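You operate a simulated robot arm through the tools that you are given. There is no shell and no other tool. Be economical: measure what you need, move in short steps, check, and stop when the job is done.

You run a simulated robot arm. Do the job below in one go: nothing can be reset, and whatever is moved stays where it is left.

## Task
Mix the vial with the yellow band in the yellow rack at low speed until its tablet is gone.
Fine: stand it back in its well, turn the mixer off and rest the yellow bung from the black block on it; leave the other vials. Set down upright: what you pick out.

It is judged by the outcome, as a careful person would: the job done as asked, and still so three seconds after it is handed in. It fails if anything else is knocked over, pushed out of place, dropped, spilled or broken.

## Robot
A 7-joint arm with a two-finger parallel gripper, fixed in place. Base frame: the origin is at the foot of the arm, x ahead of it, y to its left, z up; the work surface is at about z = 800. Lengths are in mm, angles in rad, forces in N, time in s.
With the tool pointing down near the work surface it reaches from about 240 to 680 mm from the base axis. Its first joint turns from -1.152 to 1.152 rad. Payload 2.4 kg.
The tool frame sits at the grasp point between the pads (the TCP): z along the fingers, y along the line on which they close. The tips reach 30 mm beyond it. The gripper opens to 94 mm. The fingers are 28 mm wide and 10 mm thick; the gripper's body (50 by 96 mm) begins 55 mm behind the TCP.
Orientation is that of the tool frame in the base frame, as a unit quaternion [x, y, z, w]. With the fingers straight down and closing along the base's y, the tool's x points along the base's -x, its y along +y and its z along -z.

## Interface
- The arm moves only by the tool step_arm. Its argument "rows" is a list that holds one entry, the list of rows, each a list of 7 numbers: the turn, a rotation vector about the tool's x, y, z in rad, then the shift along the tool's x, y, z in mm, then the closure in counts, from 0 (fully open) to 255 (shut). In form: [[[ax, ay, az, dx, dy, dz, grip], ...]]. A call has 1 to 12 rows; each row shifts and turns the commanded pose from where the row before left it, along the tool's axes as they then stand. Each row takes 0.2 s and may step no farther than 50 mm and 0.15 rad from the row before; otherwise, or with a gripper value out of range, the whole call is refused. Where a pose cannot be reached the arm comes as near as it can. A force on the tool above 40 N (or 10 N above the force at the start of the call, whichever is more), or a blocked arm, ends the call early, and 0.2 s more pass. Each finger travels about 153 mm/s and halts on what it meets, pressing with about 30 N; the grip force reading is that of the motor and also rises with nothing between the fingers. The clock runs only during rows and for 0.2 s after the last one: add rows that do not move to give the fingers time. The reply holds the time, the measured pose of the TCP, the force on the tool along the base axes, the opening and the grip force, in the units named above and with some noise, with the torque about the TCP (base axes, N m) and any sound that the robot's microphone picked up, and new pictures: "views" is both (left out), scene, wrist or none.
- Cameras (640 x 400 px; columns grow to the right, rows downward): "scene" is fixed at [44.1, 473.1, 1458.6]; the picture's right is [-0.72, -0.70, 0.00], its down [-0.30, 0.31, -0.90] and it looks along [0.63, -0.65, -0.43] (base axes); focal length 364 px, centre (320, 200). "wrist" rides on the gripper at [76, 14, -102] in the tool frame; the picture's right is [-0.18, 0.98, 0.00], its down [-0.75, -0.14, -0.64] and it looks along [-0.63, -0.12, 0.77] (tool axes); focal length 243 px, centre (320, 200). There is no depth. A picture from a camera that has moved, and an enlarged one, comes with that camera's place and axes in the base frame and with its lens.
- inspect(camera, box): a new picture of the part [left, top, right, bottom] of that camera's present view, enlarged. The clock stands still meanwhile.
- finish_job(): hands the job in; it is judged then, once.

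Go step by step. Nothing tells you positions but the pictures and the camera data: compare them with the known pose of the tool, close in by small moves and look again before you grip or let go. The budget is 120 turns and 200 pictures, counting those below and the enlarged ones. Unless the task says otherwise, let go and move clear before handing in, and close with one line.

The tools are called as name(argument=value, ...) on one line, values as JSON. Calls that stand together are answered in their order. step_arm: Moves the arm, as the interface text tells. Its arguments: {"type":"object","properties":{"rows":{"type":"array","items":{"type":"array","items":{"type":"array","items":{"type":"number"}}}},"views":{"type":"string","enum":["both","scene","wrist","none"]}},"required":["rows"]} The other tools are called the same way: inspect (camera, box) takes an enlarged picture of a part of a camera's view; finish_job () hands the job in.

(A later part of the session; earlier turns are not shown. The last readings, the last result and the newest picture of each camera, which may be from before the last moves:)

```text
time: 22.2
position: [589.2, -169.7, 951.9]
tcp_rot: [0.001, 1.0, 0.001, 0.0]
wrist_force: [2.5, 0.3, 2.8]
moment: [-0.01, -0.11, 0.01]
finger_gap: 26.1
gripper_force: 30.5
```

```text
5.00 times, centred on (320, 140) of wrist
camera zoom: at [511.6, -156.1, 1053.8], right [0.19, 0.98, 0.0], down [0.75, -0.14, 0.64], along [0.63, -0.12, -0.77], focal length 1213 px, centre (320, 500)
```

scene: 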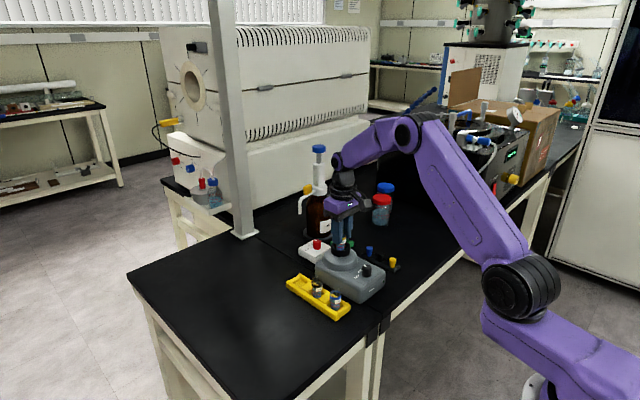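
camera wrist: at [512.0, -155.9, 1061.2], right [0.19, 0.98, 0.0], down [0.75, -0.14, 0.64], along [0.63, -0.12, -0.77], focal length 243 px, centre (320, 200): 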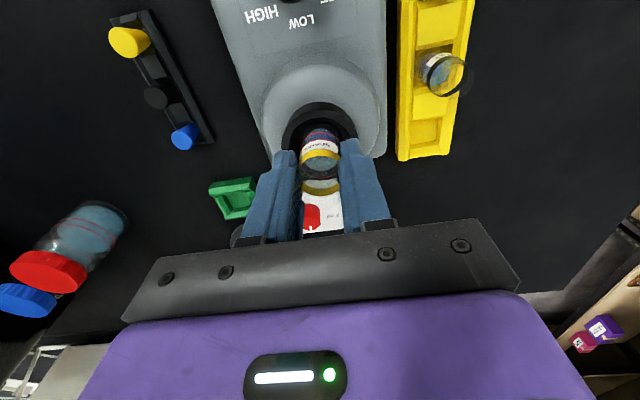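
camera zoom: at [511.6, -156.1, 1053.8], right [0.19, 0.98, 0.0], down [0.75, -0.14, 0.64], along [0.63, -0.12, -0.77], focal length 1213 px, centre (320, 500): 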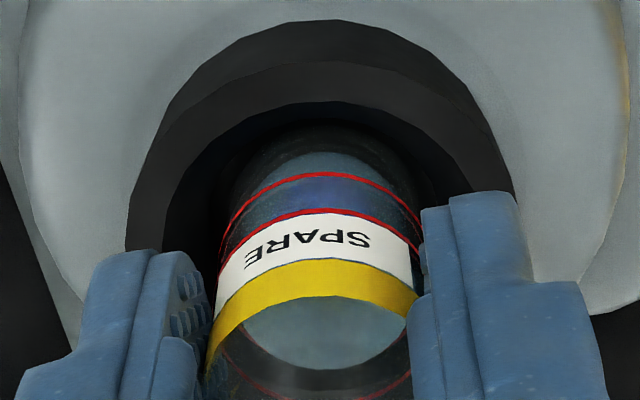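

step_arm(rows=[[[0, 0, 0, 0, 0, 1, 200], [0, 0, 0, 0, 0, 0, 200], [0, 0, 0, 0, 0, 0, 200], [0, 0, 0, 0, 0, 0, 200], [0, 0, 0, 0, 0, 0, 200], [0, 0, 0, 0, 0, 0, 200], [0, 0, 0, 0, 0, 0, 200], [0, 0, 0, 0, 0, 0, 200], [0, 0, 0, 0, 0, 0, 200], [0, 0, 0, 0, 0, 0, 200]]], views="none")

inspect(camera="wrist", box=[270, 100, 370, 180])

inspect(camera="scene", box=[335, 235, 365, 255])

inspect(camera="scene", box=[300, 270, 350, 310])

```text
time: 24.4
position: [589.5, -170.2, 951.1]
tcp_rot: [0.001, 1.0, 0.0, 0.0]
wrist_force: [-1.4, 0.3, 1.8]
moment: [0.03, 0.08, -0.01]
finger_gap: 26.1
gripper_force: 30.0
```

```text
5.00 times, centred on (320, 140) of wrist
camera zoom: at [511.8, -156.3, 1052.9], right [0.19, 0.98, 0.0], down [0.75, -0.14, 0.64], along [0.63, -0.12, -0.77], focal length 1213 px, centre (320, 500)
```

zoom: 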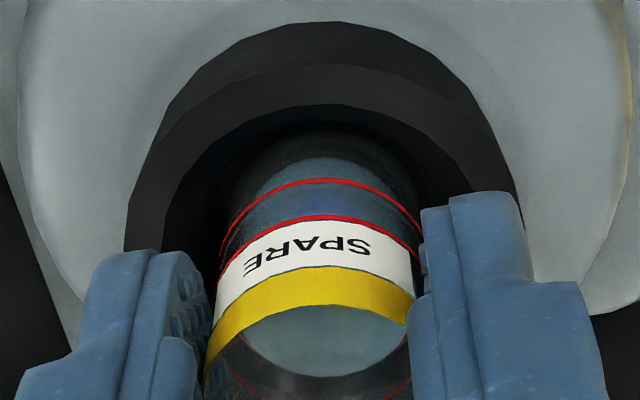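

```text
16.00 times, centred on (350, 245) of scene
camera zoom: at [44.0, 473.2, 1458.6], right [-0.72, -0.7, 0.0], down [-0.3, 0.31, -0.9], along [0.63, -0.65, -0.43], focal length 5829 px, centre (-160, -520)
```

zoom: 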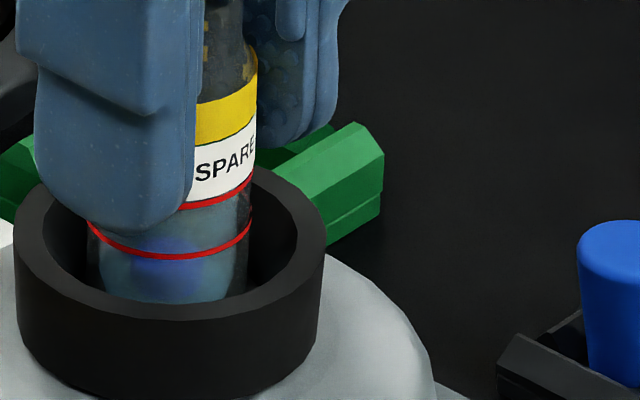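

```text
10.00 times, centred on (325, 290) of scene
camera zoom: at [44.0, 473.2, 1458.6], right [-0.72, -0.7, 0.0], down [-0.3, 0.31, -0.9], along [0.63, -0.65, -0.43], focal length 3643 px, centre (270, -700)
```

zoom: 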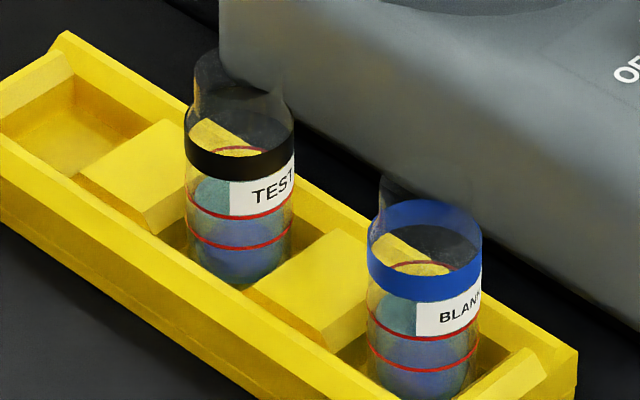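

The mixing works: the dark-blue tablet is shrinking. I'll keep holding.

step_arm(rows=[[[0, 0, 0, 0, 0, 0, 200], [0, 0, 0, 0, 0, 0, 200], [0, 0, 0, 0, 0, 0, 200], [0, 0, 0, 0, 0, 0, 200], [0, 0, 0, 0, 0, 0, 200], [0, 0, 0, 0, 0, 0, 200], [0, 0, 0, 0, 0, 0, 200], [0, 0, 0, 0, 0, 0, 200], [0, 0, 0, 0, 0, 0, 200], [0, 0, 0, 0, 0, 0, 200]]], views="none")

inspect(camera="wrist", box=[270, 100, 370, 180])

inspect(camera="scene", box=[335, 235, 365, 255])

```text
time: 26.6
position: [587.9, -168.7, 950.5]
tcp_rot: [0.001, 1.0, 0.001, 0.001]
wrist_force: [0.1, 0.0, 1.8]
moment: [-0.01, -0.03, 0.01]
finger_gap: 26.0
gripper_force: 29.8
```

```text
5.00 times, centred on (320, 140) of wrist
camera zoom: at [511.9, -156.2, 1052.9], right [0.19, 0.98, 0.0], down [0.75, -0.14, 0.64], along [0.63, -0.12, -0.77], focal length 1213 px, centre (320, 500)
```

zoom: 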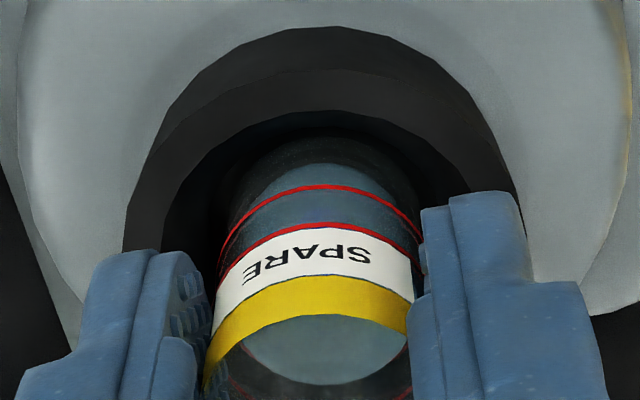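

```text
16.00 times, centred on (350, 245) of scene
camera zoom: at [44.1, 473.1, 1458.6], right [-0.72, -0.7, 0.0], down [-0.3, 0.31, -0.9], along [0.63, -0.65, -0.43], focal length 5829 px, centre (-160, -520)
```

zoom: 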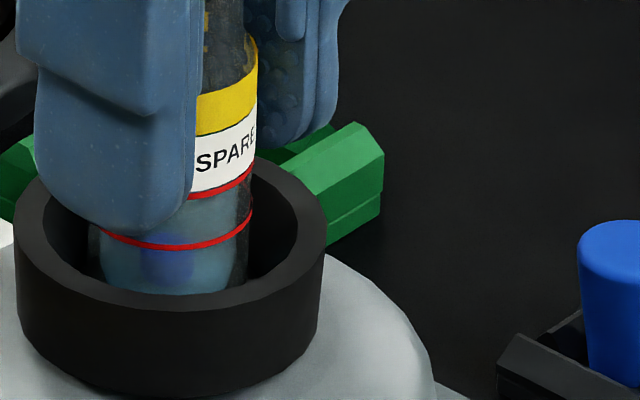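

step_arm(rows=[[[0, 0, 0, 0, 0, 0, 200], [0, 0, 0, 0, 0, 0, 200], [0, 0, 0, 0, 0, 0, 200], [0, 0, 0, 0, 0, 0, 200], [0, 0, 0, 0, 0, 0, 200], [0, 0, 0, 0, 0, 0, 200], [0, 0, 0, 0, 0, 0, 200], [0, 0, 0, 0, 0, 0, 200], [0, 0, 0, 0, 0, 0, 200], [0, 0, 0, 0, 0, 0, 200]]], views="none")

inspect(camera="wrist", box=[270, 100, 370, 180])

inspect(camera="scene", box=[335, 235, 365, 255])

```text
time: 28.8
position: [589.9, -170.4, 950.6]
tcp_rot: [0.001, 1.0, 0.001, -0.001]
wrist_force: [-0.5, -0.3, 0.8]
moment: [-0.01, 0.0, -0.01]
finger_gap: 25.9
gripper_force: 30.2
```

```text
5.00 times, centred on (320, 140) of wrist
camera zoom: at [511.9, -156.3, 1052.9], right [0.19, 0.98, 0.0], down [0.75, -0.14, 0.64], along [0.63, -0.12, -0.77], focal length 1213 px, centre (320, 500)
```

zoom: 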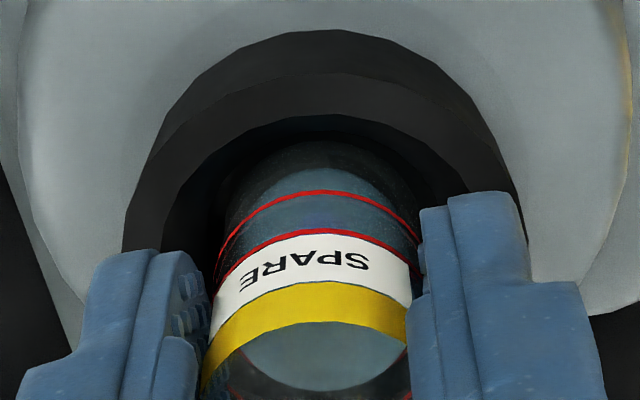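

```text
16.00 times, centred on (350, 245) of scene
camera zoom: at [44.1, 473.1, 1458.6], right [-0.72, -0.7, 0.0], down [-0.3, 0.31, -0.9], along [0.63, -0.65, -0.43], focal length 5829 px, centre (-160, -520)
```

zoom: 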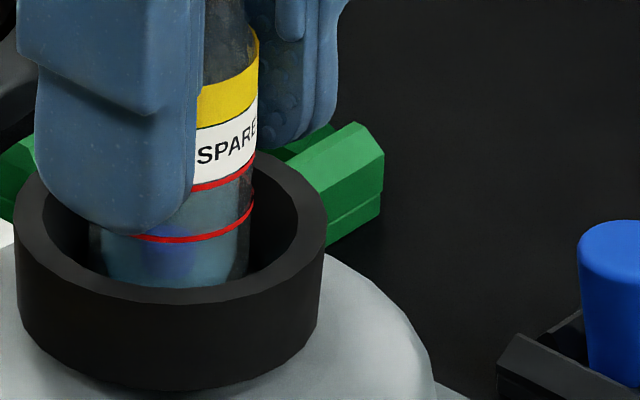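

The tablet is nearly gone, but the cup is springing up as the vial creeps up in the grip. I'll tighten slightly and press 1.5 mm more.

step_arm(rows=[[[0, 0, 0, 0, 0, 0, 220], [0, 0, 0, 0, 0, 1.5, 220], [0, 0, 0, 0, 0, 0, 220], [0, 0, 0, 0, 0, 0, 220], [0, 0, 0, 0, 0, 0, 220], [0, 0, 0, 0, 0, 0, 220], [0, 0, 0, 0, 0, 0, 220], [0, 0, 0, 0, 0, 0, 220], [0, 0, 0, 0, 0, 0, 220], [0, 0, 0, 0, 0, 0, 220]]], views="none")

inspect(camera="wrist", box=[270, 100, 370, 180])

inspect(camera="scene", box=[335, 235, 365, 255])

```text
time: 31.0
position: [589.4, -169.1, 948.8]
tcp_rot: [0.001, 1.0, 0.0, -0.001]
wrist_force: [0.4, 0.7, 2.0]
moment: [0.05, 0.0, -0.01]
finger_gap: 25.9
gripper_force: 29.8
```

```text
5.00 times, centred on (320, 140) of wrist
camera zoom: at [511.6, -156.4, 1051.3], right [0.19, 0.98, 0.0], down [0.75, -0.14, 0.64], along [0.63, -0.12, -0.77], focal length 1213 px, centre (320, 500)
```

zoom: 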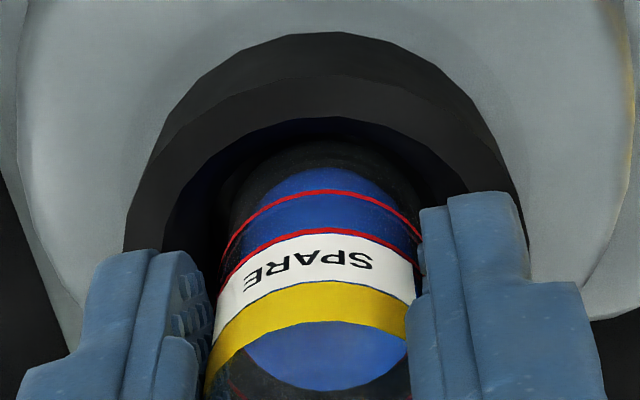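

```text
16.00 times, centred on (350, 245) of scene
camera zoom: at [44.1, 473.2, 1458.6], right [-0.72, -0.7, 0.0], down [-0.3, 0.31, -0.9], along [0.63, -0.65, -0.43], focal length 5829 px, centre (-160, -520)
```

zoom: 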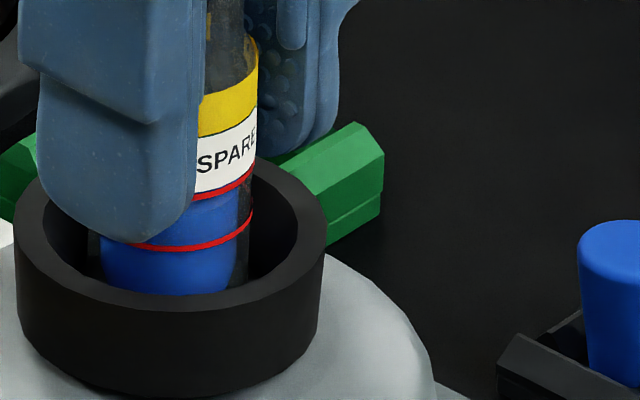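

The liquid is now uniformly deep blue: the tablet is dissolved. I'll lift straight out and check how the vial sits in the grip.

step_arm(rows=[[[0, 0, 0, 0, 0, -10, 220], [0, 0, 0, 0, 0, -15, 220], [0, 0, 0, 0, 0, -18.5, 220], [0, 0, 0, 0, 0, 0, 220], [0, 0, 0, 0, 0, 0, 220]]])

inspect(camera="wrist", box=[220, 80, 420, 205])

inspect(camera="scene", box=[310, 190, 390, 260])

```text
time: 32.2
position: [587.4, -170.4, 991.7]
tcp_rot: [0.001, 1.0, 0.0, 0.0]
wrist_force: [-0.3, -0.3, -0.1]
moment: [-0.03, -0.01, 0.0]
finger_gap: 26.0
gripper_force: 30.1
camera wrist: at [510.7, -156.9, 1094.2], right [0.19, 0.98, 0.0], down [0.75, -0.14, 0.64], along [0.63, -0.12, -0.77], focal length 243 px, centre (320, 200)
```

scene: 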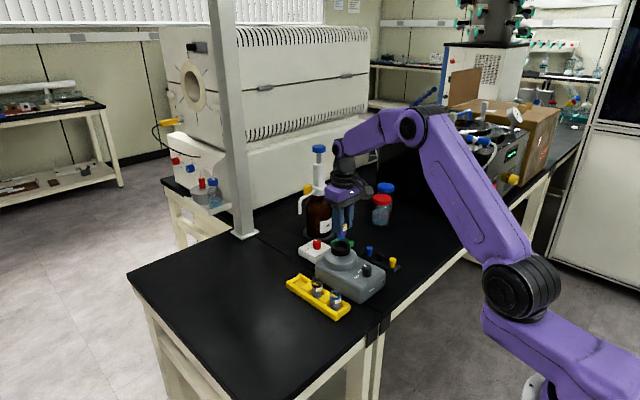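
wrist: 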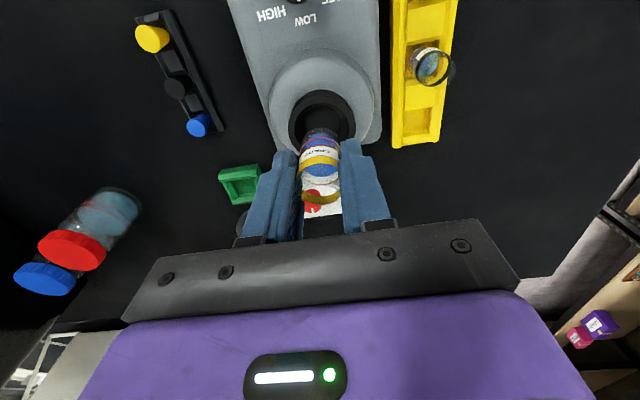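

```text
3.20 times, centred on (320, 142) of wrist
camera zoom: at [510.7, -156.9, 1094.2], right [0.19, 0.98, 0.0], down [0.75, -0.14, 0.64], along [0.63, -0.12, -0.77], focal length 776 px, centre (320, 384)
```

zoom: 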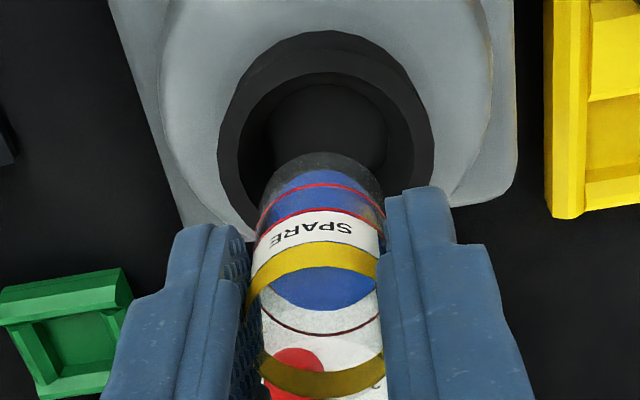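

```text
5.71 times, centred on (350, 225) of scene
camera zoom: at [44.1, 473.1, 1458.6], right [-0.72, -0.7, 0.0], down [-0.3, 0.31, -0.9], along [0.63, -0.65, -0.43], focal length 2082 px, centre (149, 57)
```

zoom: 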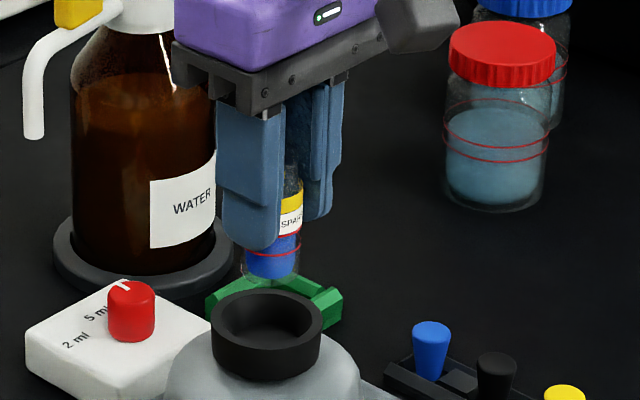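

The vial slid up about 5 mm in the grip but is upright. I'll carry it back over its well.

step_arm(rows=[[[0, 0, 0, -4, 8, 0, 220], [0, 0, 0, -7.5, 15.2, 0, 220], [0, 0, 0, -11.5, 23.2, 0, 220], [0, 0, 0, -12.5, 25.2, 0, 220], [0, 0, 0, -10, 21.2, 0, 220], [0, 0, 0, -6.5, 13.2, 0, 220], [0, 0, 0, 0, 0, 20, 220], [0, 0, 0, 0, 0, 20, 220], [0, 0, 0, 0, 0, 20, 220], [0, 0, 0, 0, 0, 0, 220]]])

inspect(camera="wrist", box=[220, 60, 420, 185])

inspect(camera="scene", box=[270, 230, 350, 310])

```text
time: 34.4
position: [640.6, -66.2, 932.7]
tcp_rot: [0.001, 1.0, 0.0, 0.001]
wrist_force: [0.1, -0.5, -0.4]
moment: [-0.01, -0.01, 0.02]
finger_gap: 26.1
gripper_force: 29.7
camera wrist: at [564.1, -51.5, 1033.8], right [0.19, 0.98, 0.0], down [0.75, -0.14, 0.64], along [0.63, -0.12, -0.77], focal length 243 px, centre (320, 200)
```

scene: 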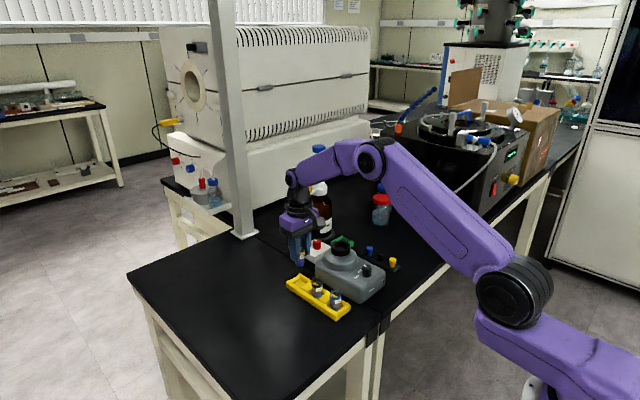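
wrist: 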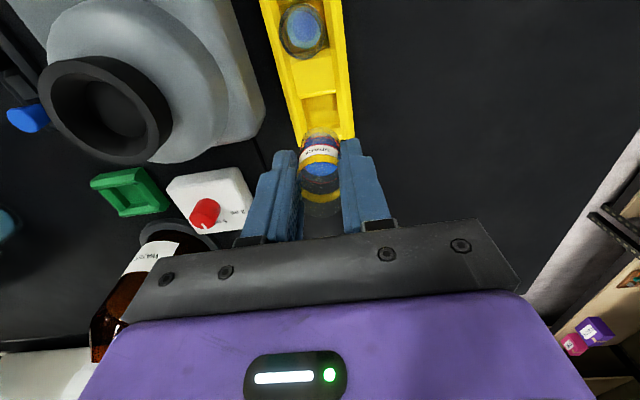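

```text
3.20 times, centred on (320, 122) of wrist
camera zoom: at [564.1, -51.5, 1033.8], right [0.19, 0.98, 0.0], down [0.75, -0.14, 0.64], along [0.63, -0.12, -0.77], focal length 776 px, centre (320, 448)
```

zoom: 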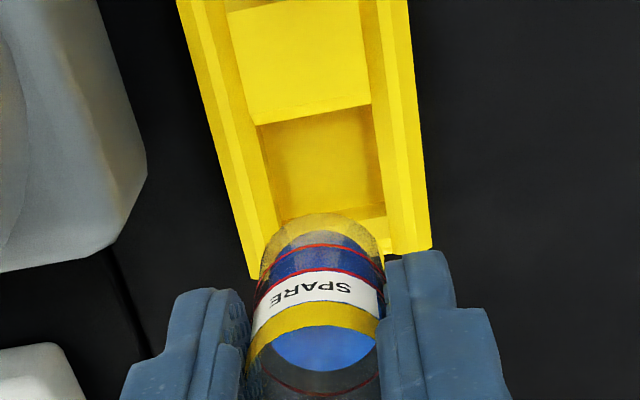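

```text
5.00 times, centred on (310, 270) of scene
camera zoom: at [44.1, 473.1, 1458.6], right [-0.72, -0.7, 0.0], down [-0.3, 0.31, -0.9], along [0.63, -0.65, -0.43], focal length 1822 px, centre (370, -150)
```

zoom: 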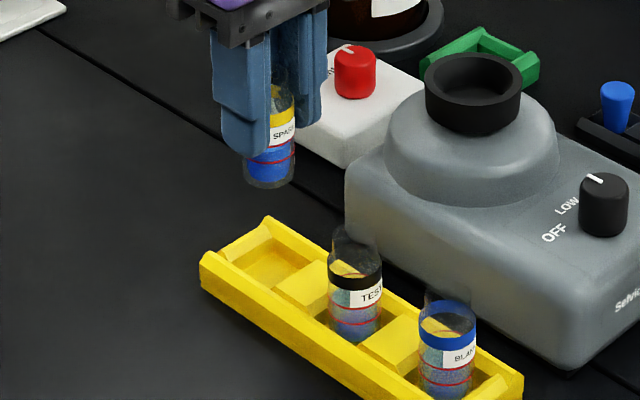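

step_arm(rows=[[[0, 0, 0, 0, 0, 20, 220], [0, 0, 0, 0, 0, 20, 220], [0, 0, 0, 0, 0, 10, 220], [0, 0, 0, 0, 0, 0, 220]]], views="none")

inspect(camera="wrist", box=[220, 80, 420, 205])

inspect(camera="scene", box=[275, 240, 335, 300])

```text
time: 35.4
position: [639.8, -65.2, 882.7]
tcp_rot: [0.001, 1.0, 0.0, 0.0]
wrist_force: [0.2, -0.2, -0.9]
moment: [-0.02, 0.01, -0.02]
finger_gap: 25.8
gripper_force: 30.1
```

```text
3.20 times, centred on (320, 142) of wrist
camera zoom: at [564.2, -50.4, 984.6], right [0.19, 0.98, 0.0], down [0.75, -0.14, 0.64], along [0.63, -0.12, -0.77], focal length 776 px, centre (320, 384)
```

zoom: 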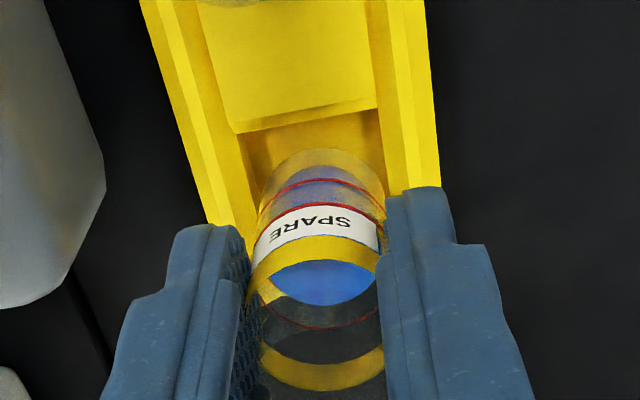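

```text
6.67 times, centred on (305, 270) of scene
camera zoom: at [44.1, 473.1, 1458.6], right [-0.72, -0.7, 0.0], down [-0.3, 0.31, -0.9], along [0.63, -0.65, -0.43], focal length 2429 px, centre (420, -267)
```

zoom: 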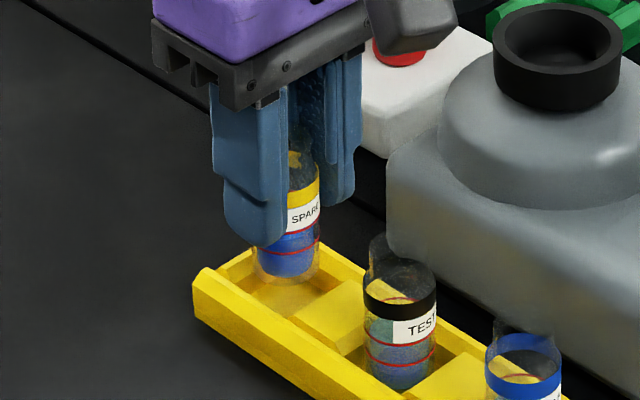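

step_arm(rows=[[[0, 0, 0, 0, 0, 5, 220], [0, 0, 0, 0, 0, 5, 220], [0, 0, 0, 0, 0, 4, 220], [0, 0, 0, 0, 0, 2, 220], [0, 0, 0, 0, 0, 0, 220]]], views="none")

inspect(camera="wrist", box=[220, 80, 420, 205])

inspect(camera="scene", box=[275, 240, 335, 300])

```text
time: 36.6
position: [640.2, -63.9, 866.5]
tcp_rot: [0.001, 1.0, 0.0, 0.0]
wrist_force: [0.3, -0.2, -0.3]
moment: [0.01, -0.02, 0.0]
finger_gap: 26.0
gripper_force: 29.9
```

```text
3.20 times, centred on (320, 142) of wrist
camera zoom: at [563.4, -50.9, 968.8], right [0.19, 0.98, 0.0], down [0.75, -0.14, 0.64], along [0.63, -0.12, -0.77], focal length 776 px, centre (320, 384)
```

zoom: 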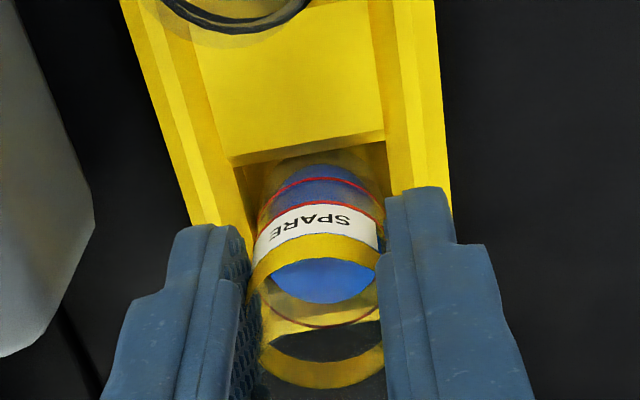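

```text
6.67 times, centred on (305, 270) of scene
camera zoom: at [44.1, 473.1, 1458.6], right [-0.72, -0.7, 0.0], down [-0.3, 0.31, -0.9], along [0.63, -0.65, -0.43], focal length 2429 px, centre (420, -267)
```

zoom: 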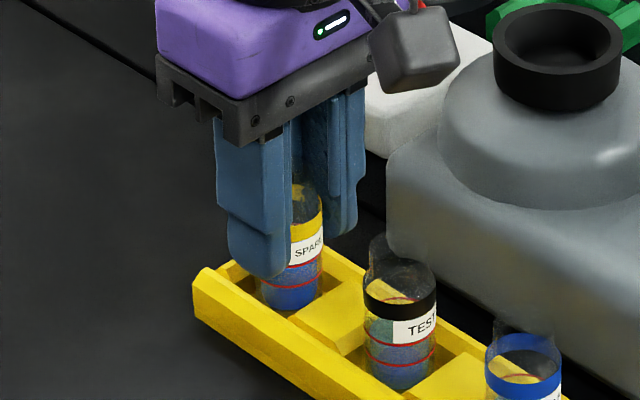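

No contact yet; I continue down in 1–1.5 mm steps.

step_arm(rows=[[[0, 0, 0, 0, 0, 1.5, 220], [0, 0, 0, 0, 0, 1, 220], [0, 0, 0, 0, 0, 0, 220]]], views="none")

```text
time: 37.4
position: [640.0, -63.9, 864.7]
tcp_rot: [0.001, 1.0, 0.0, 0.0]
wrist_force: [-0.3, 0.8, 0.2]
moment: [0.02, 0.02, 0.01]
finger_gap: 26.2
gripper_force: 29.5
```

step_arm(rows=[[[0, 0, 0, 0, 0, 1, 220], [0, 0, 0, 0, 0, 0, 220]]], views="none")

step_arm(rows=[[[0, 0, 0, 0, 0, 1, 220], [0, 0, 0, 0, 0, 0, 220]]], views="none")

```text
time: 38.0
position: [640.3, -64.7, 863.8]
tcp_rot: [0.001, 1.0, 0.001, 0.001]
wrist_force: [-1.2, 0.8, 4.1]
moment: [0.05, 0.07, -0.03]
finger_gap: 26.2
gripper_force: 30.2
```

```text
time: 38.6
position: [640.7, -66.3, 863.0]
tcp_rot: [0.001, 1.0, -0.001, 0.001]
wrist_force: [1.1, 0.3, 4.8]
moment: [0.11, -0.07, -0.02]
finger_gap: 26.1
gripper_force: 29.9
```

Seated. I'll release slowly and check before rising.

step_arm(rows=[[[0, 0, 0, 0, 0, 0, 185], [0, 0, 0, 0, 0, 0, 170], [0, 0, 0, 0, 0, 0, 140], [0, 0, 0, 0, 0, 0, 125]]], views="none")

inspect(camera="wrist", box=[220, 80, 420, 205])

```text
time: 39.6
position: [640.1, -64.8, 863.9]
tcp_rot: [0.001, 1.0, -0.001, 0.0]
wrist_force: [-0.1, 0.5, 0.8]
moment: [0.0, 0.01, -0.01]
finger_gap: 48.0
gripper_force: 0.0
```

```text
3.20 times, centred on (320, 142) of wrist
camera zoom: at [563.2, -50.8, 964.7], right [0.19, 0.98, 0.0], down [0.75, -0.14, 0.64], along [0.63, -0.12, -0.77], focal length 776 px, centre (320, 384)
```

zoom: 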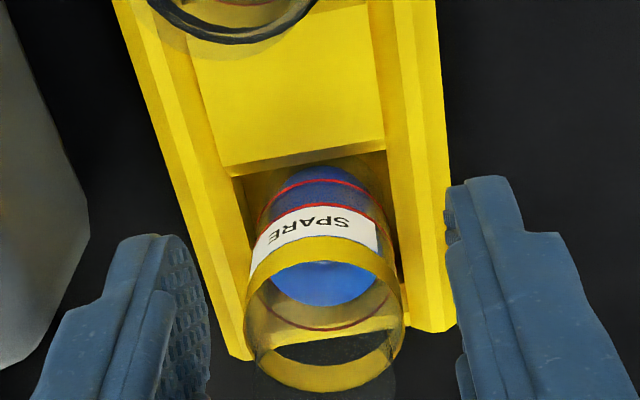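

step_arm(rows=[[[0, 0, 0, 0, 0, -20, 125], [0, 0, 0, 0, 0, -40, 125], [0, 0, 0, 0, 0, -40, 125], [0, 0, 0, 0, 0, -27, 125], [0, 0, 0, 35, -26, 0, 125], [0, 0, 0, 35, -26, 0, 125], [0, 0, 0, 35, -27, 0, 125], [0, 0, 0, 34, -27, 0, 125], [0, 0, 0, 0, 0, 0, 120]]])

inspect(camera="scene", box=[270, 220, 420, 330])

inspect(camera="wrist", box=[120, 40, 360, 190])

```text
time: 41.6
position: [501.6, -171.2, 988.1]
tcp_rot: [0.0, 1.0, 0.0, 0.0]
wrist_force: [-0.2, -0.3, 0.2]
moment: [0.03, -0.02, 0.01]
finger_gap: 49.9
gripper_force: 0.1
camera wrist: at [424.2, -157.0, 1090.7], right [0.18, 0.98, 0.0], down [0.75, -0.14, 0.64], along [0.63, -0.12, -0.77], focal length 243 px, centre (320, 200)
```

scene: 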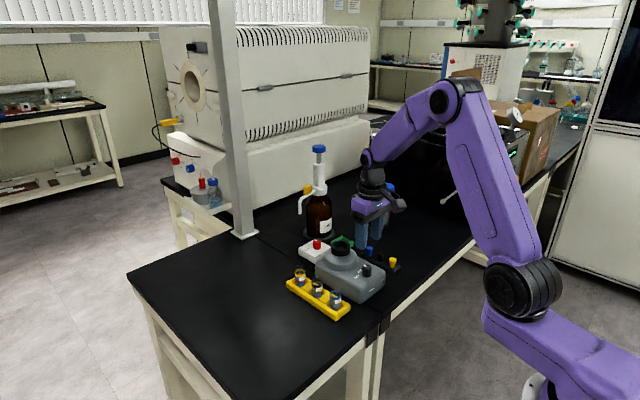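
wrist: 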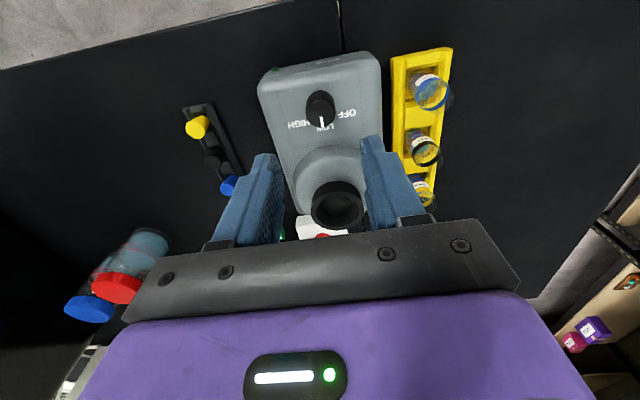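

```text
3.64 times, centred on (345, 275) of scene
camera zoom: at [44.1, 473.1, 1458.6], right [-0.72, -0.7, 0.0], down [-0.3, 0.31, -0.9], along [0.63, -0.65, -0.43], focal length 1325 px, centre (229, -73)
```

zoom: 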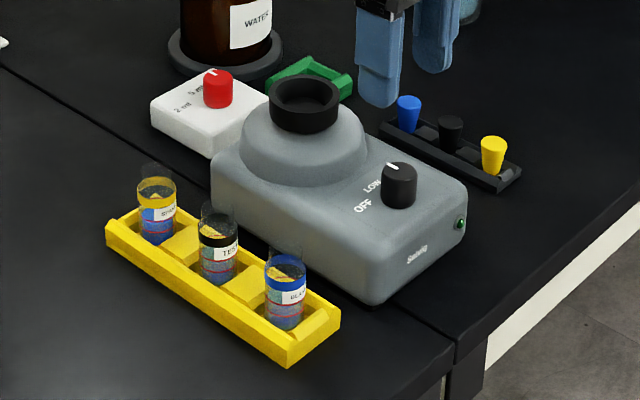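

```text
2.67 times, centred on (240, 115) of wrist
camera zoom: at [424.2, -157.0, 1090.7], right [0.18, 0.98, 0.0], down [0.75, -0.14, 0.64], along [0.63, -0.12, -0.77], focal length 647 px, centre (533, 427)
```

zoom: 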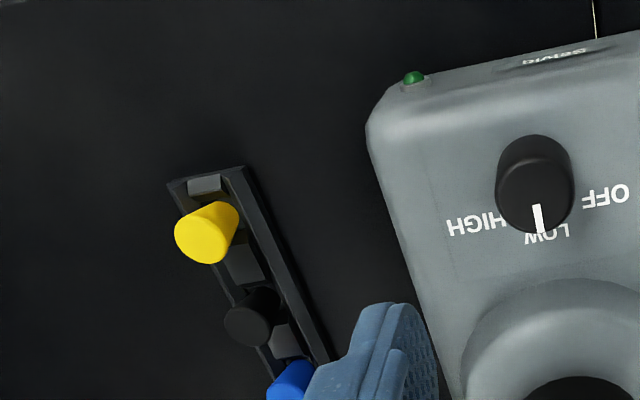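

The vial is back, and the mixer hasn't moved. I'll turn to the LOW orientation, descend on the knob and grip.

step_arm(rows=[[[0, 0, 0.135, 0, 0, 0, 120], [0, 0, 0.135, 0, 0, 0, 120], [0, 0, 0.135, 0, 0, 0, 120], [0, 0, 0.135, 0, 0, 0, 120], [0, 0, 0, 0, 0, 30, 120], [0, 0, 0, 0, 0, 30, 120], [0, 0, 0, 0, 0, 20, 120], [0, 0, 0, 0, 0, 14, 120], [0, 0, 0, 0, 0, 0, 120]]], views="none")

inspect(camera="wrist", box=[220, 100, 420, 225])

```text
time: 43.6
position: [501.6, -169.2, 895.2]
tcp_rot: [0.268, 0.963, 0.0, 0.0]
wrist_force: [0.0, 0.5, 0.5]
moment: [-0.02, 0.01, -0.03]
finger_gap: 50.0
gripper_force: 0.0
```

```text
3.20 times, centred on (320, 162) of wrist
camera zoom: at [443.0, -119.4, 996.6], right [0.66, 0.75, 0.0], down [0.57, -0.51, 0.64], along [0.48, -0.43, -0.77], focal length 776 px, centre (320, 320)
```

zoom: 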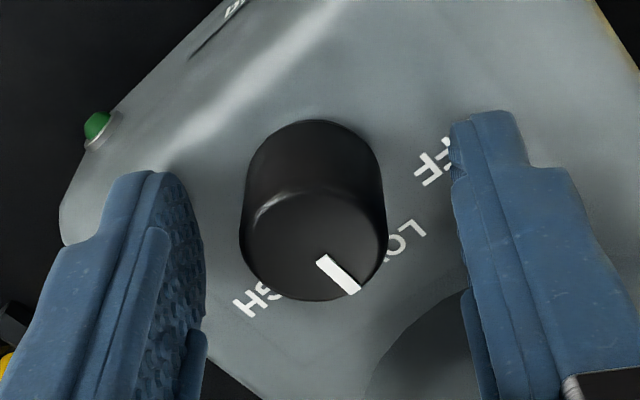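

step_arm(rows=[[[0, 0, 0, 0, -1, 0, 150], [0, 0, 0, 0, 0, 0, 200], [0, 0, 0, 0, 0, 0, 255], [0, 0, 0, 0, 0, 0, 255], [0, 0, -0.13, 0, 0, 0, 255], [0, 0, -0.13, 0, 0, 0, 255], [0, 0, -0.13, 0, 0, 0, 255], [0, 0, -0.13, 0, 0, 0, 255], [0, 0, 0, 0, 0, 0, 255]]], views="none")

step_arm(rows=[[[0, 0, -0.13, 0, 0, 0, 255], [0, 0, -0.13, 0, 0, 0, 255], [0, 0, -0.13, 0, 0, 0, 255], [0, 0, -0.13, 0, 0, 0, 255], [0, 0, 0, 0, 0, 0, 255]]], views="none")

inspect(camera="wrist", box=[220, 100, 420, 225])

```text
time: 45.6
position: [502.3, -170.3, 895.0]
tcp_rot: [0.01, 1.0, 0.0, 0.0]
wrist_force: [8.5, 7.6, -16.9]
moment: [0.11, -0.51, 0.0]
finger_gap: 24.9
gripper_force: 45.3
```

```text
time: 46.8
position: [501.5, -168.4, 894.1]
tcp_rot: [-0.249, 0.968, 0.0, -0.002]
wrist_force: [8.5, 18.9, -20.2]
moment: [0.6, -0.97, -0.23]
finger_gap: 25.4
gripper_force: 45.4
```

```text
3.20 times, centred on (320, 162) of wrist
camera zoom: at [427.0, -194.1, 996.9], right [-0.31, 0.95, 0.0], down [0.73, 0.24, 0.64], along [0.61, 0.2, -0.77], focal length 776 px, centre (320, 320)
```

zoom: 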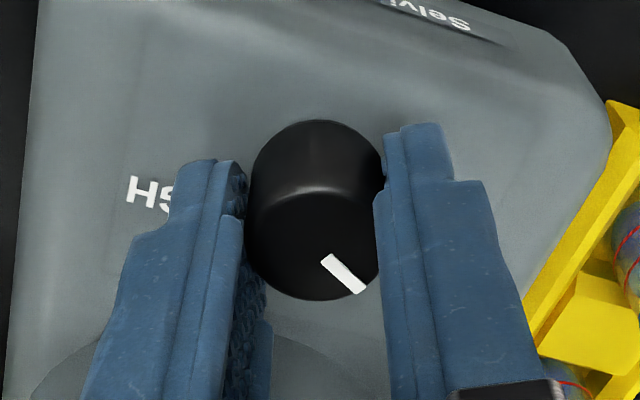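

step_arm(rows=[[[0, 0, 0, 0, 0, 0, 120], [0, 0, 0, 0, 0, 0, 120], [0, 0, 0, 0, 0, -40, 120], [0, 0, 0, 0, 0, -35, 120], [0, 0, 0.125, 0, 0, 0, 120], [0, 0, 0.125, 0, 0, 0, 120], [0, 0, 0.125, 0, 0, 0, 120], [0, 0, 0.125, 0, 0, 0, 120], [0, 0, 0, 0, 0, 0, 120]]])

inspect(camera="wrist", box=[150, 50, 410, 212])

inspect(camera="scene", box=[340, 240, 400, 278])

```text
time: 48.8
position: [499.9, -170.3, 970.3]
tcp_rot: [0.001, 1.0, 0.0, 0.0]
wrist_force: [0.0, 1.2, 0.2]
moment: [-0.03, 0.0, -0.02]
finger_gap: 49.7
gripper_force: 0.1
camera wrist: at [423.4, -156.2, 1072.0], right [0.19, 0.98, 0.0], down [0.75, -0.14, 0.64], along [0.63, -0.12, -0.77], focal length 243 px, centre (320, 200)
```

scene: 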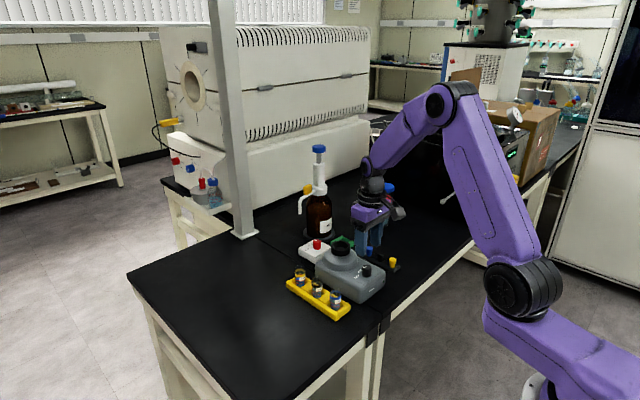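
wrist: 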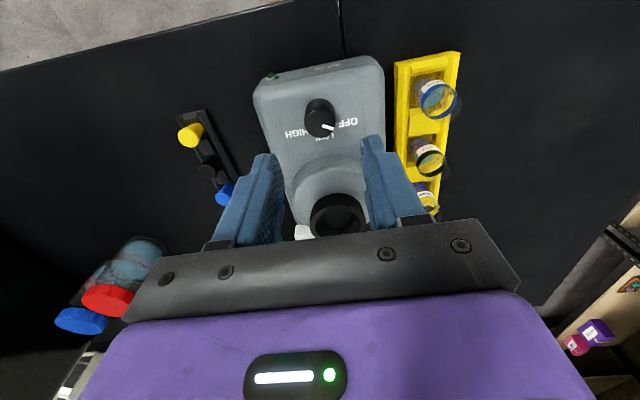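

```text
2.46 times, centred on (280, 131) of wrist
camera zoom: at [423.4, -156.2, 1072.0], right [0.19, 0.98, 0.0], down [0.75, -0.14, 0.64], along [0.63, -0.12, -0.77], focal length 597 px, centre (418, 370)
```

zoom: 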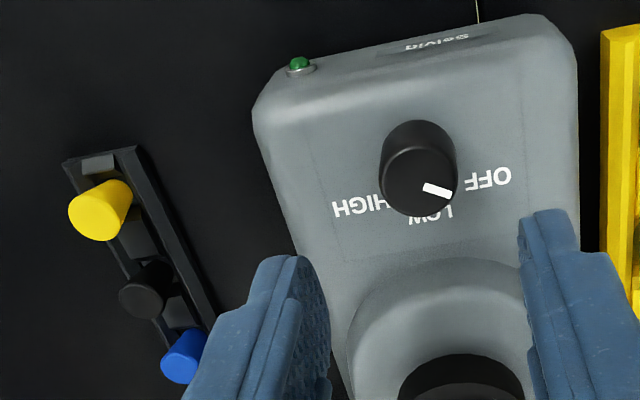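

```text
10.53 times, centred on (370, 259) of scene
camera zoom: at [44.1, 473.1, 1458.6], right [-0.72, -0.7, 0.0], down [-0.3, 0.31, -0.9], along [0.63, -0.65, -0.43], focal length 3835 px, centre (-206, -421)
```

zoom: 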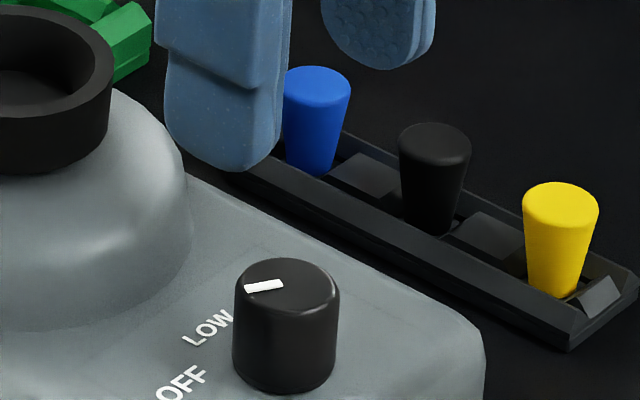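

The knob is back at OFF. Now to the yellow bung, at roughly (507, -312).

step_arm(rows=[[[0, 0, 0, -1.5, -35, 0, 90], [0, 0, 0, -1.5, -35, 10, 90], [0, 0, 0, -1.5, -36, 15, 90], [0, 0, 0, -1.5, -36, 15, 90], [0, 0, 0, 0, 0, 0, 90]]])

inspect(camera="wrist", box=[220, 60, 420, 185])

```text
time: 50.0
position: [507.9, -313.6, 932.0]
tcp_rot: [0.0, 1.0, 0.0, 0.0]
wrist_force: [0.3, 0.4, -0.6]
moment: [-0.01, -0.02, 0.0]
finger_gap: 60.9
gripper_force: 0.1
camera wrist: at [430.9, -300.2, 1034.0], right [0.18, 0.98, 0.0], down [0.75, -0.14, 0.64], along [0.63, -0.12, -0.77], focal length 243 px, centre (320, 200)
```

scene: 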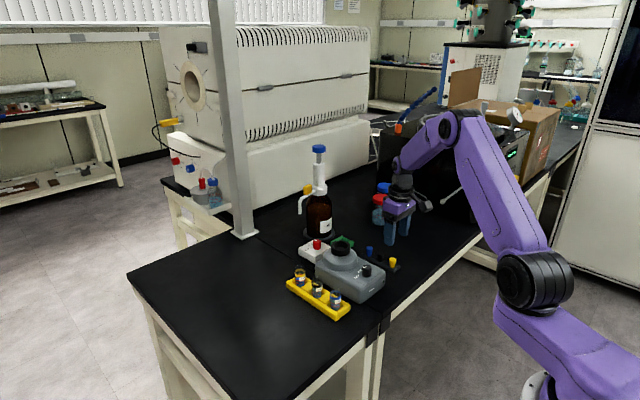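
wrist: 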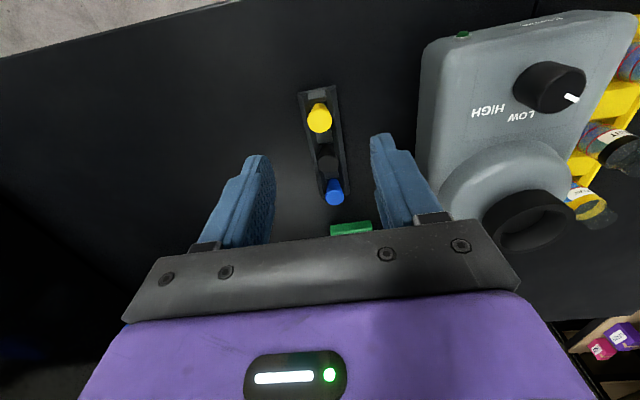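

```text
3.20 times, centred on (320, 122) of wrist
camera zoom: at [430.9, -300.2, 1034.0], right [0.18, 0.98, 0.0], down [0.75, -0.14, 0.64], along [0.63, -0.12, -0.77], focal length 776 px, centre (320, 448)
```

zoom: 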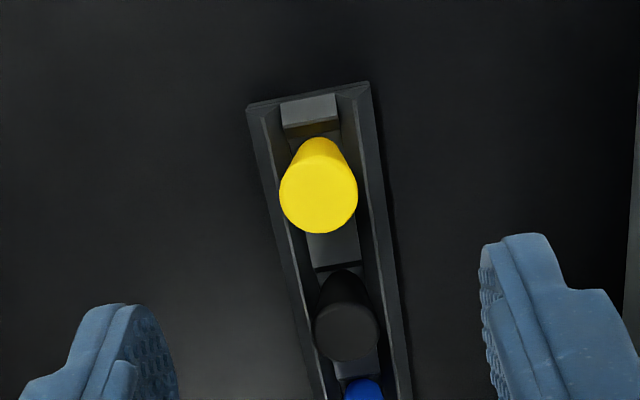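

The bung's top is at about (508.5, -315, 833), dia ~21, and the block axis lies along x. I'll descend to just above it.

step_arm(rows=[[[0, 0, 0, -1, -0.7, 30, 130], [0, 0, 0, 0, 0, 30, 130], [0, 0, 0, 0, 0, 0, 130]]], views="none")

inspect(camera="wrist", box=[220, 80, 420, 205])

inspect(camera="scene", box=[350, 220, 420, 280])

```text
time: 50.8
position: [507.5, -314.8, 870.4]
tcp_rot: [0.001, 1.0, 0.0, 0.0]
wrist_force: [0.1, 0.7, -0.7]
moment: [-0.04, 0.0, 0.02]
finger_gap: 46.3
gripper_force: 0.0
```

```text
3.20 times, centred on (320, 142) of wrist
camera zoom: at [431.5, -300.9, 971.6], right [0.18, 0.98, 0.0], down [0.75, -0.14, 0.64], along [0.63, -0.12, -0.77], focal length 776 px, centre (320, 384)
```

zoom: 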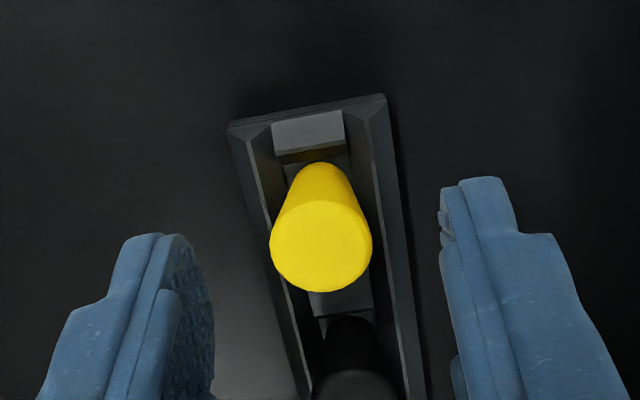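

```text
6.67 times, centred on (385, 250) of scene
camera zoom: at [44.1, 473.1, 1458.6], right [-0.72, -0.7, 0.0], down [-0.3, 0.31, -0.9], along [0.63, -0.65, -0.43], focal length 2429 px, centre (-113, -133)
```

zoom: 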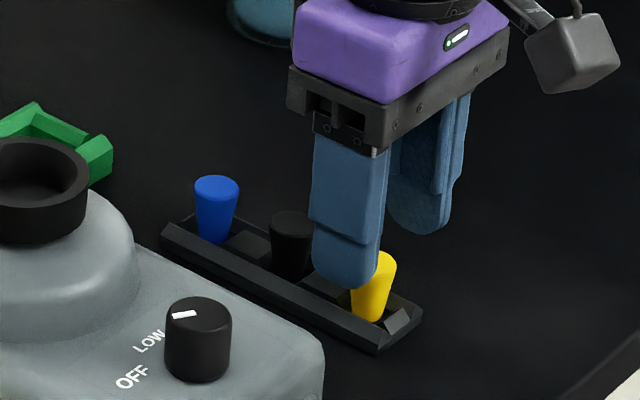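

step_arm(rows=[[[0, 0, 0, -2, 0, 11, 130], [0, 0, 0, 0, 0, 10, 130], [0, 0, 0, 0, 0, 0, 130]]], views="none")

inspect(camera="wrist", box=[220, 100, 420, 225])

inspect(camera="scene", box=[350, 220, 420, 280])

```text
time: 51.6
position: [510.7, -313.3, 849.7]
tcp_rot: [-0.001, 1.0, 0.0, 0.001]
wrist_force: [0.4, 0.1, 0.1]
moment: [-0.01, 0.0, -0.01]
finger_gap: 46.1
gripper_force: 0.1
```

```text
3.20 times, centred on (320, 162) of wrist
camera zoom: at [433.4, -299.5, 951.6], right [0.18, 0.98, 0.0], down [0.75, -0.14, 0.64], along [0.63, -0.12, -0.77], focal length 776 px, centre (320, 320)
```

zoom: 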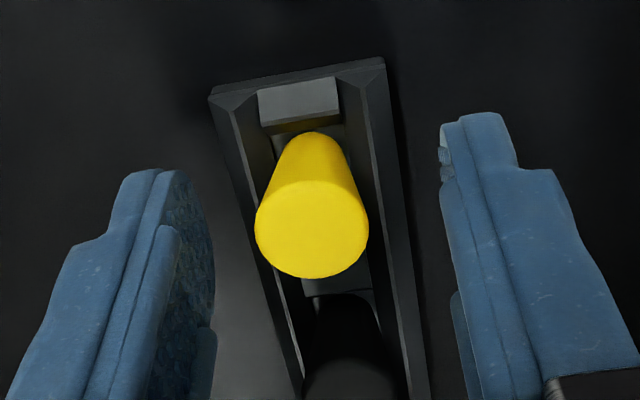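

```text
6.67 times, centred on (385, 250) of scene
camera zoom: at [44.1, 473.1, 1458.6], right [-0.72, -0.7, 0.0], down [-0.3, 0.31, -0.9], along [0.63, -0.65, -0.43], focal length 2429 px, centre (-113, -133)
```

zoom: 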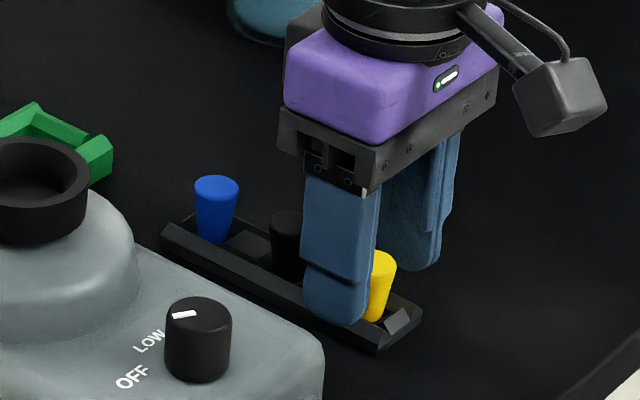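

step_arm(rows=[[[0, 0, 0, 0, -1.5, 0, 165], [0, 0, 0, 0, 0, 0, 190], [0, 0, 0, 0, 0, 0, 215], [0, 0, 0, 0, 0, 0, 215]]], views="none")

inspect(camera="wrist", box=[220, 100, 420, 225])

```text
time: 52.6
position: [509.3, -315.7, 850.0]
tcp_rot: [0.001, 1.0, 0.0, -0.001]
wrist_force: [0.2, 0.3, -0.2]
moment: [0.02, 0.0, -0.02]
finger_gap: 16.8
gripper_force: 2.0
```

```text
3.20 times, centred on (320, 162) of wrist
camera zoom: at [433.1, -301.3, 951.3], right [0.18, 0.98, 0.0], down [0.75, -0.14, 0.64], along [0.63, -0.12, -0.77], focal length 776 px, centre (320, 320)
```

zoom: 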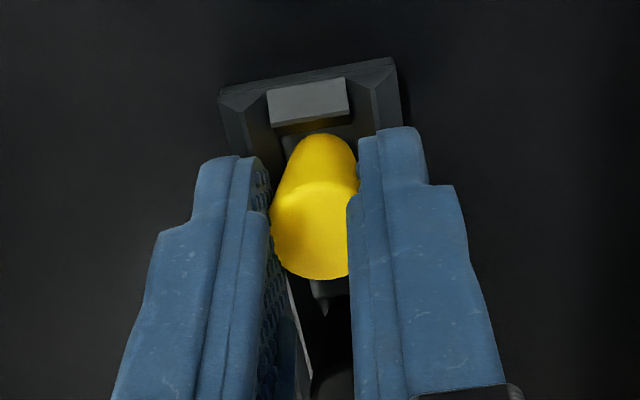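

step_arm(rows=[[[0, 0, 0, 0, 0, 0, 235], [0, 0, 0, 0, 0, 0, 235], [0, 0, 0, 0, 0, 0, 235]]], views="none")

inspect(camera="wrist", box=[220, 100, 420, 225])

```text
time: 53.4
position: [511.0, -314.7, 849.3]
tcp_rot: [0.0, 1.0, 0.0, 0.0]
wrist_force: [-0.2, 0.3, 0.1]
moment: [-0.02, 0.03, 0.0]
finger_gap: 11.0
gripper_force: 30.3
```

```text
3.20 times, centred on (320, 162) of wrist
camera zoom: at [433.1, -301.3, 951.3], right [0.18, 0.98, 0.0], down [0.75, -0.14, 0.64], along [0.63, -0.12, -0.77], focal length 776 px, centre (320, 320)
```

zoom: 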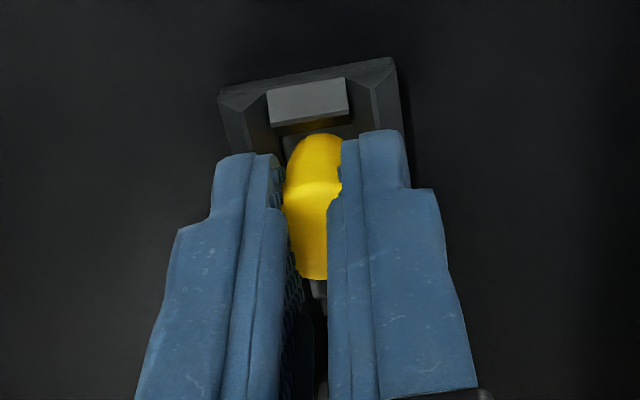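

Gripped at 30 N. I'll lift 25 mm slowly and check.

step_arm(rows=[[[0, 0, 0, 0, 0, -5, 235], [0, 0, 0, 0, 0, -10, 235], [0, 0, 0, 0, 0, -15, 235], [0, 0, 0, 0, 0, -10, 235], [0, 0, 0, 0, 0, 0, 235]]], views="none")

inspect(camera="wrist", box=[220, 100, 420, 225])

inspect(camera="scene", box=[350, 220, 420, 280])

```text
time: 54.6
position: [509.9, -314.5, 889.3]
tcp_rot: [0.0, 1.0, 0.0, 0.0]
wrist_force: [-0.5, -0.2, -0.3]
moment: [0.01, -0.01, 0.01]
finger_gap: 10.9
gripper_force: 30.1
```

```text
3.20 times, centred on (320, 162) of wrist
camera zoom: at [433.2, -301.4, 991.5], right [0.18, 0.98, 0.0], down [0.75, -0.14, 0.64], along [0.63, -0.12, -0.77], focal length 776 px, centre (320, 320)
```

zoom: 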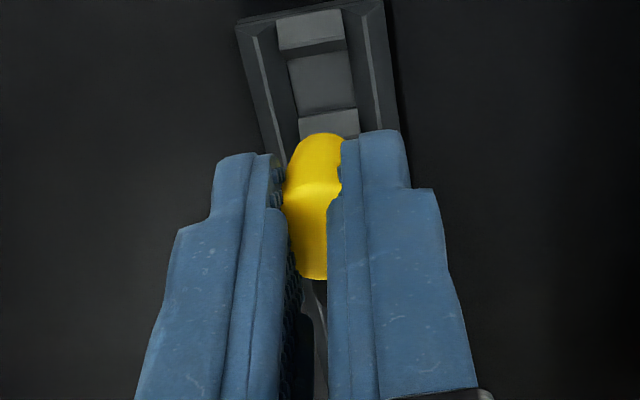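

```text
6.67 times, centred on (385, 250) of scene
camera zoom: at [44.1, 473.1, 1458.6], right [-0.72, -0.7, 0.0], down [-0.3, 0.31, -0.9], along [0.63, -0.65, -0.43], focal length 2429 px, centre (-113, -133)
```

zoom: 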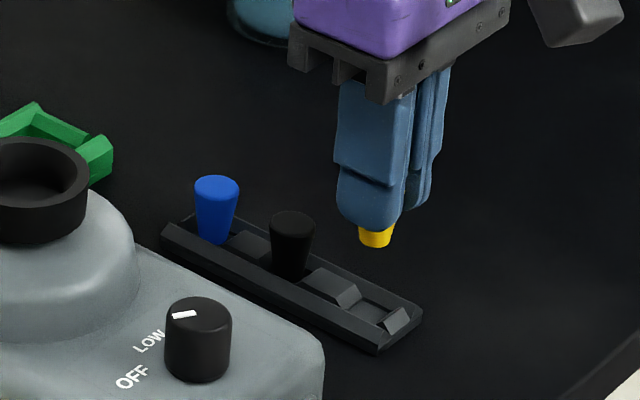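

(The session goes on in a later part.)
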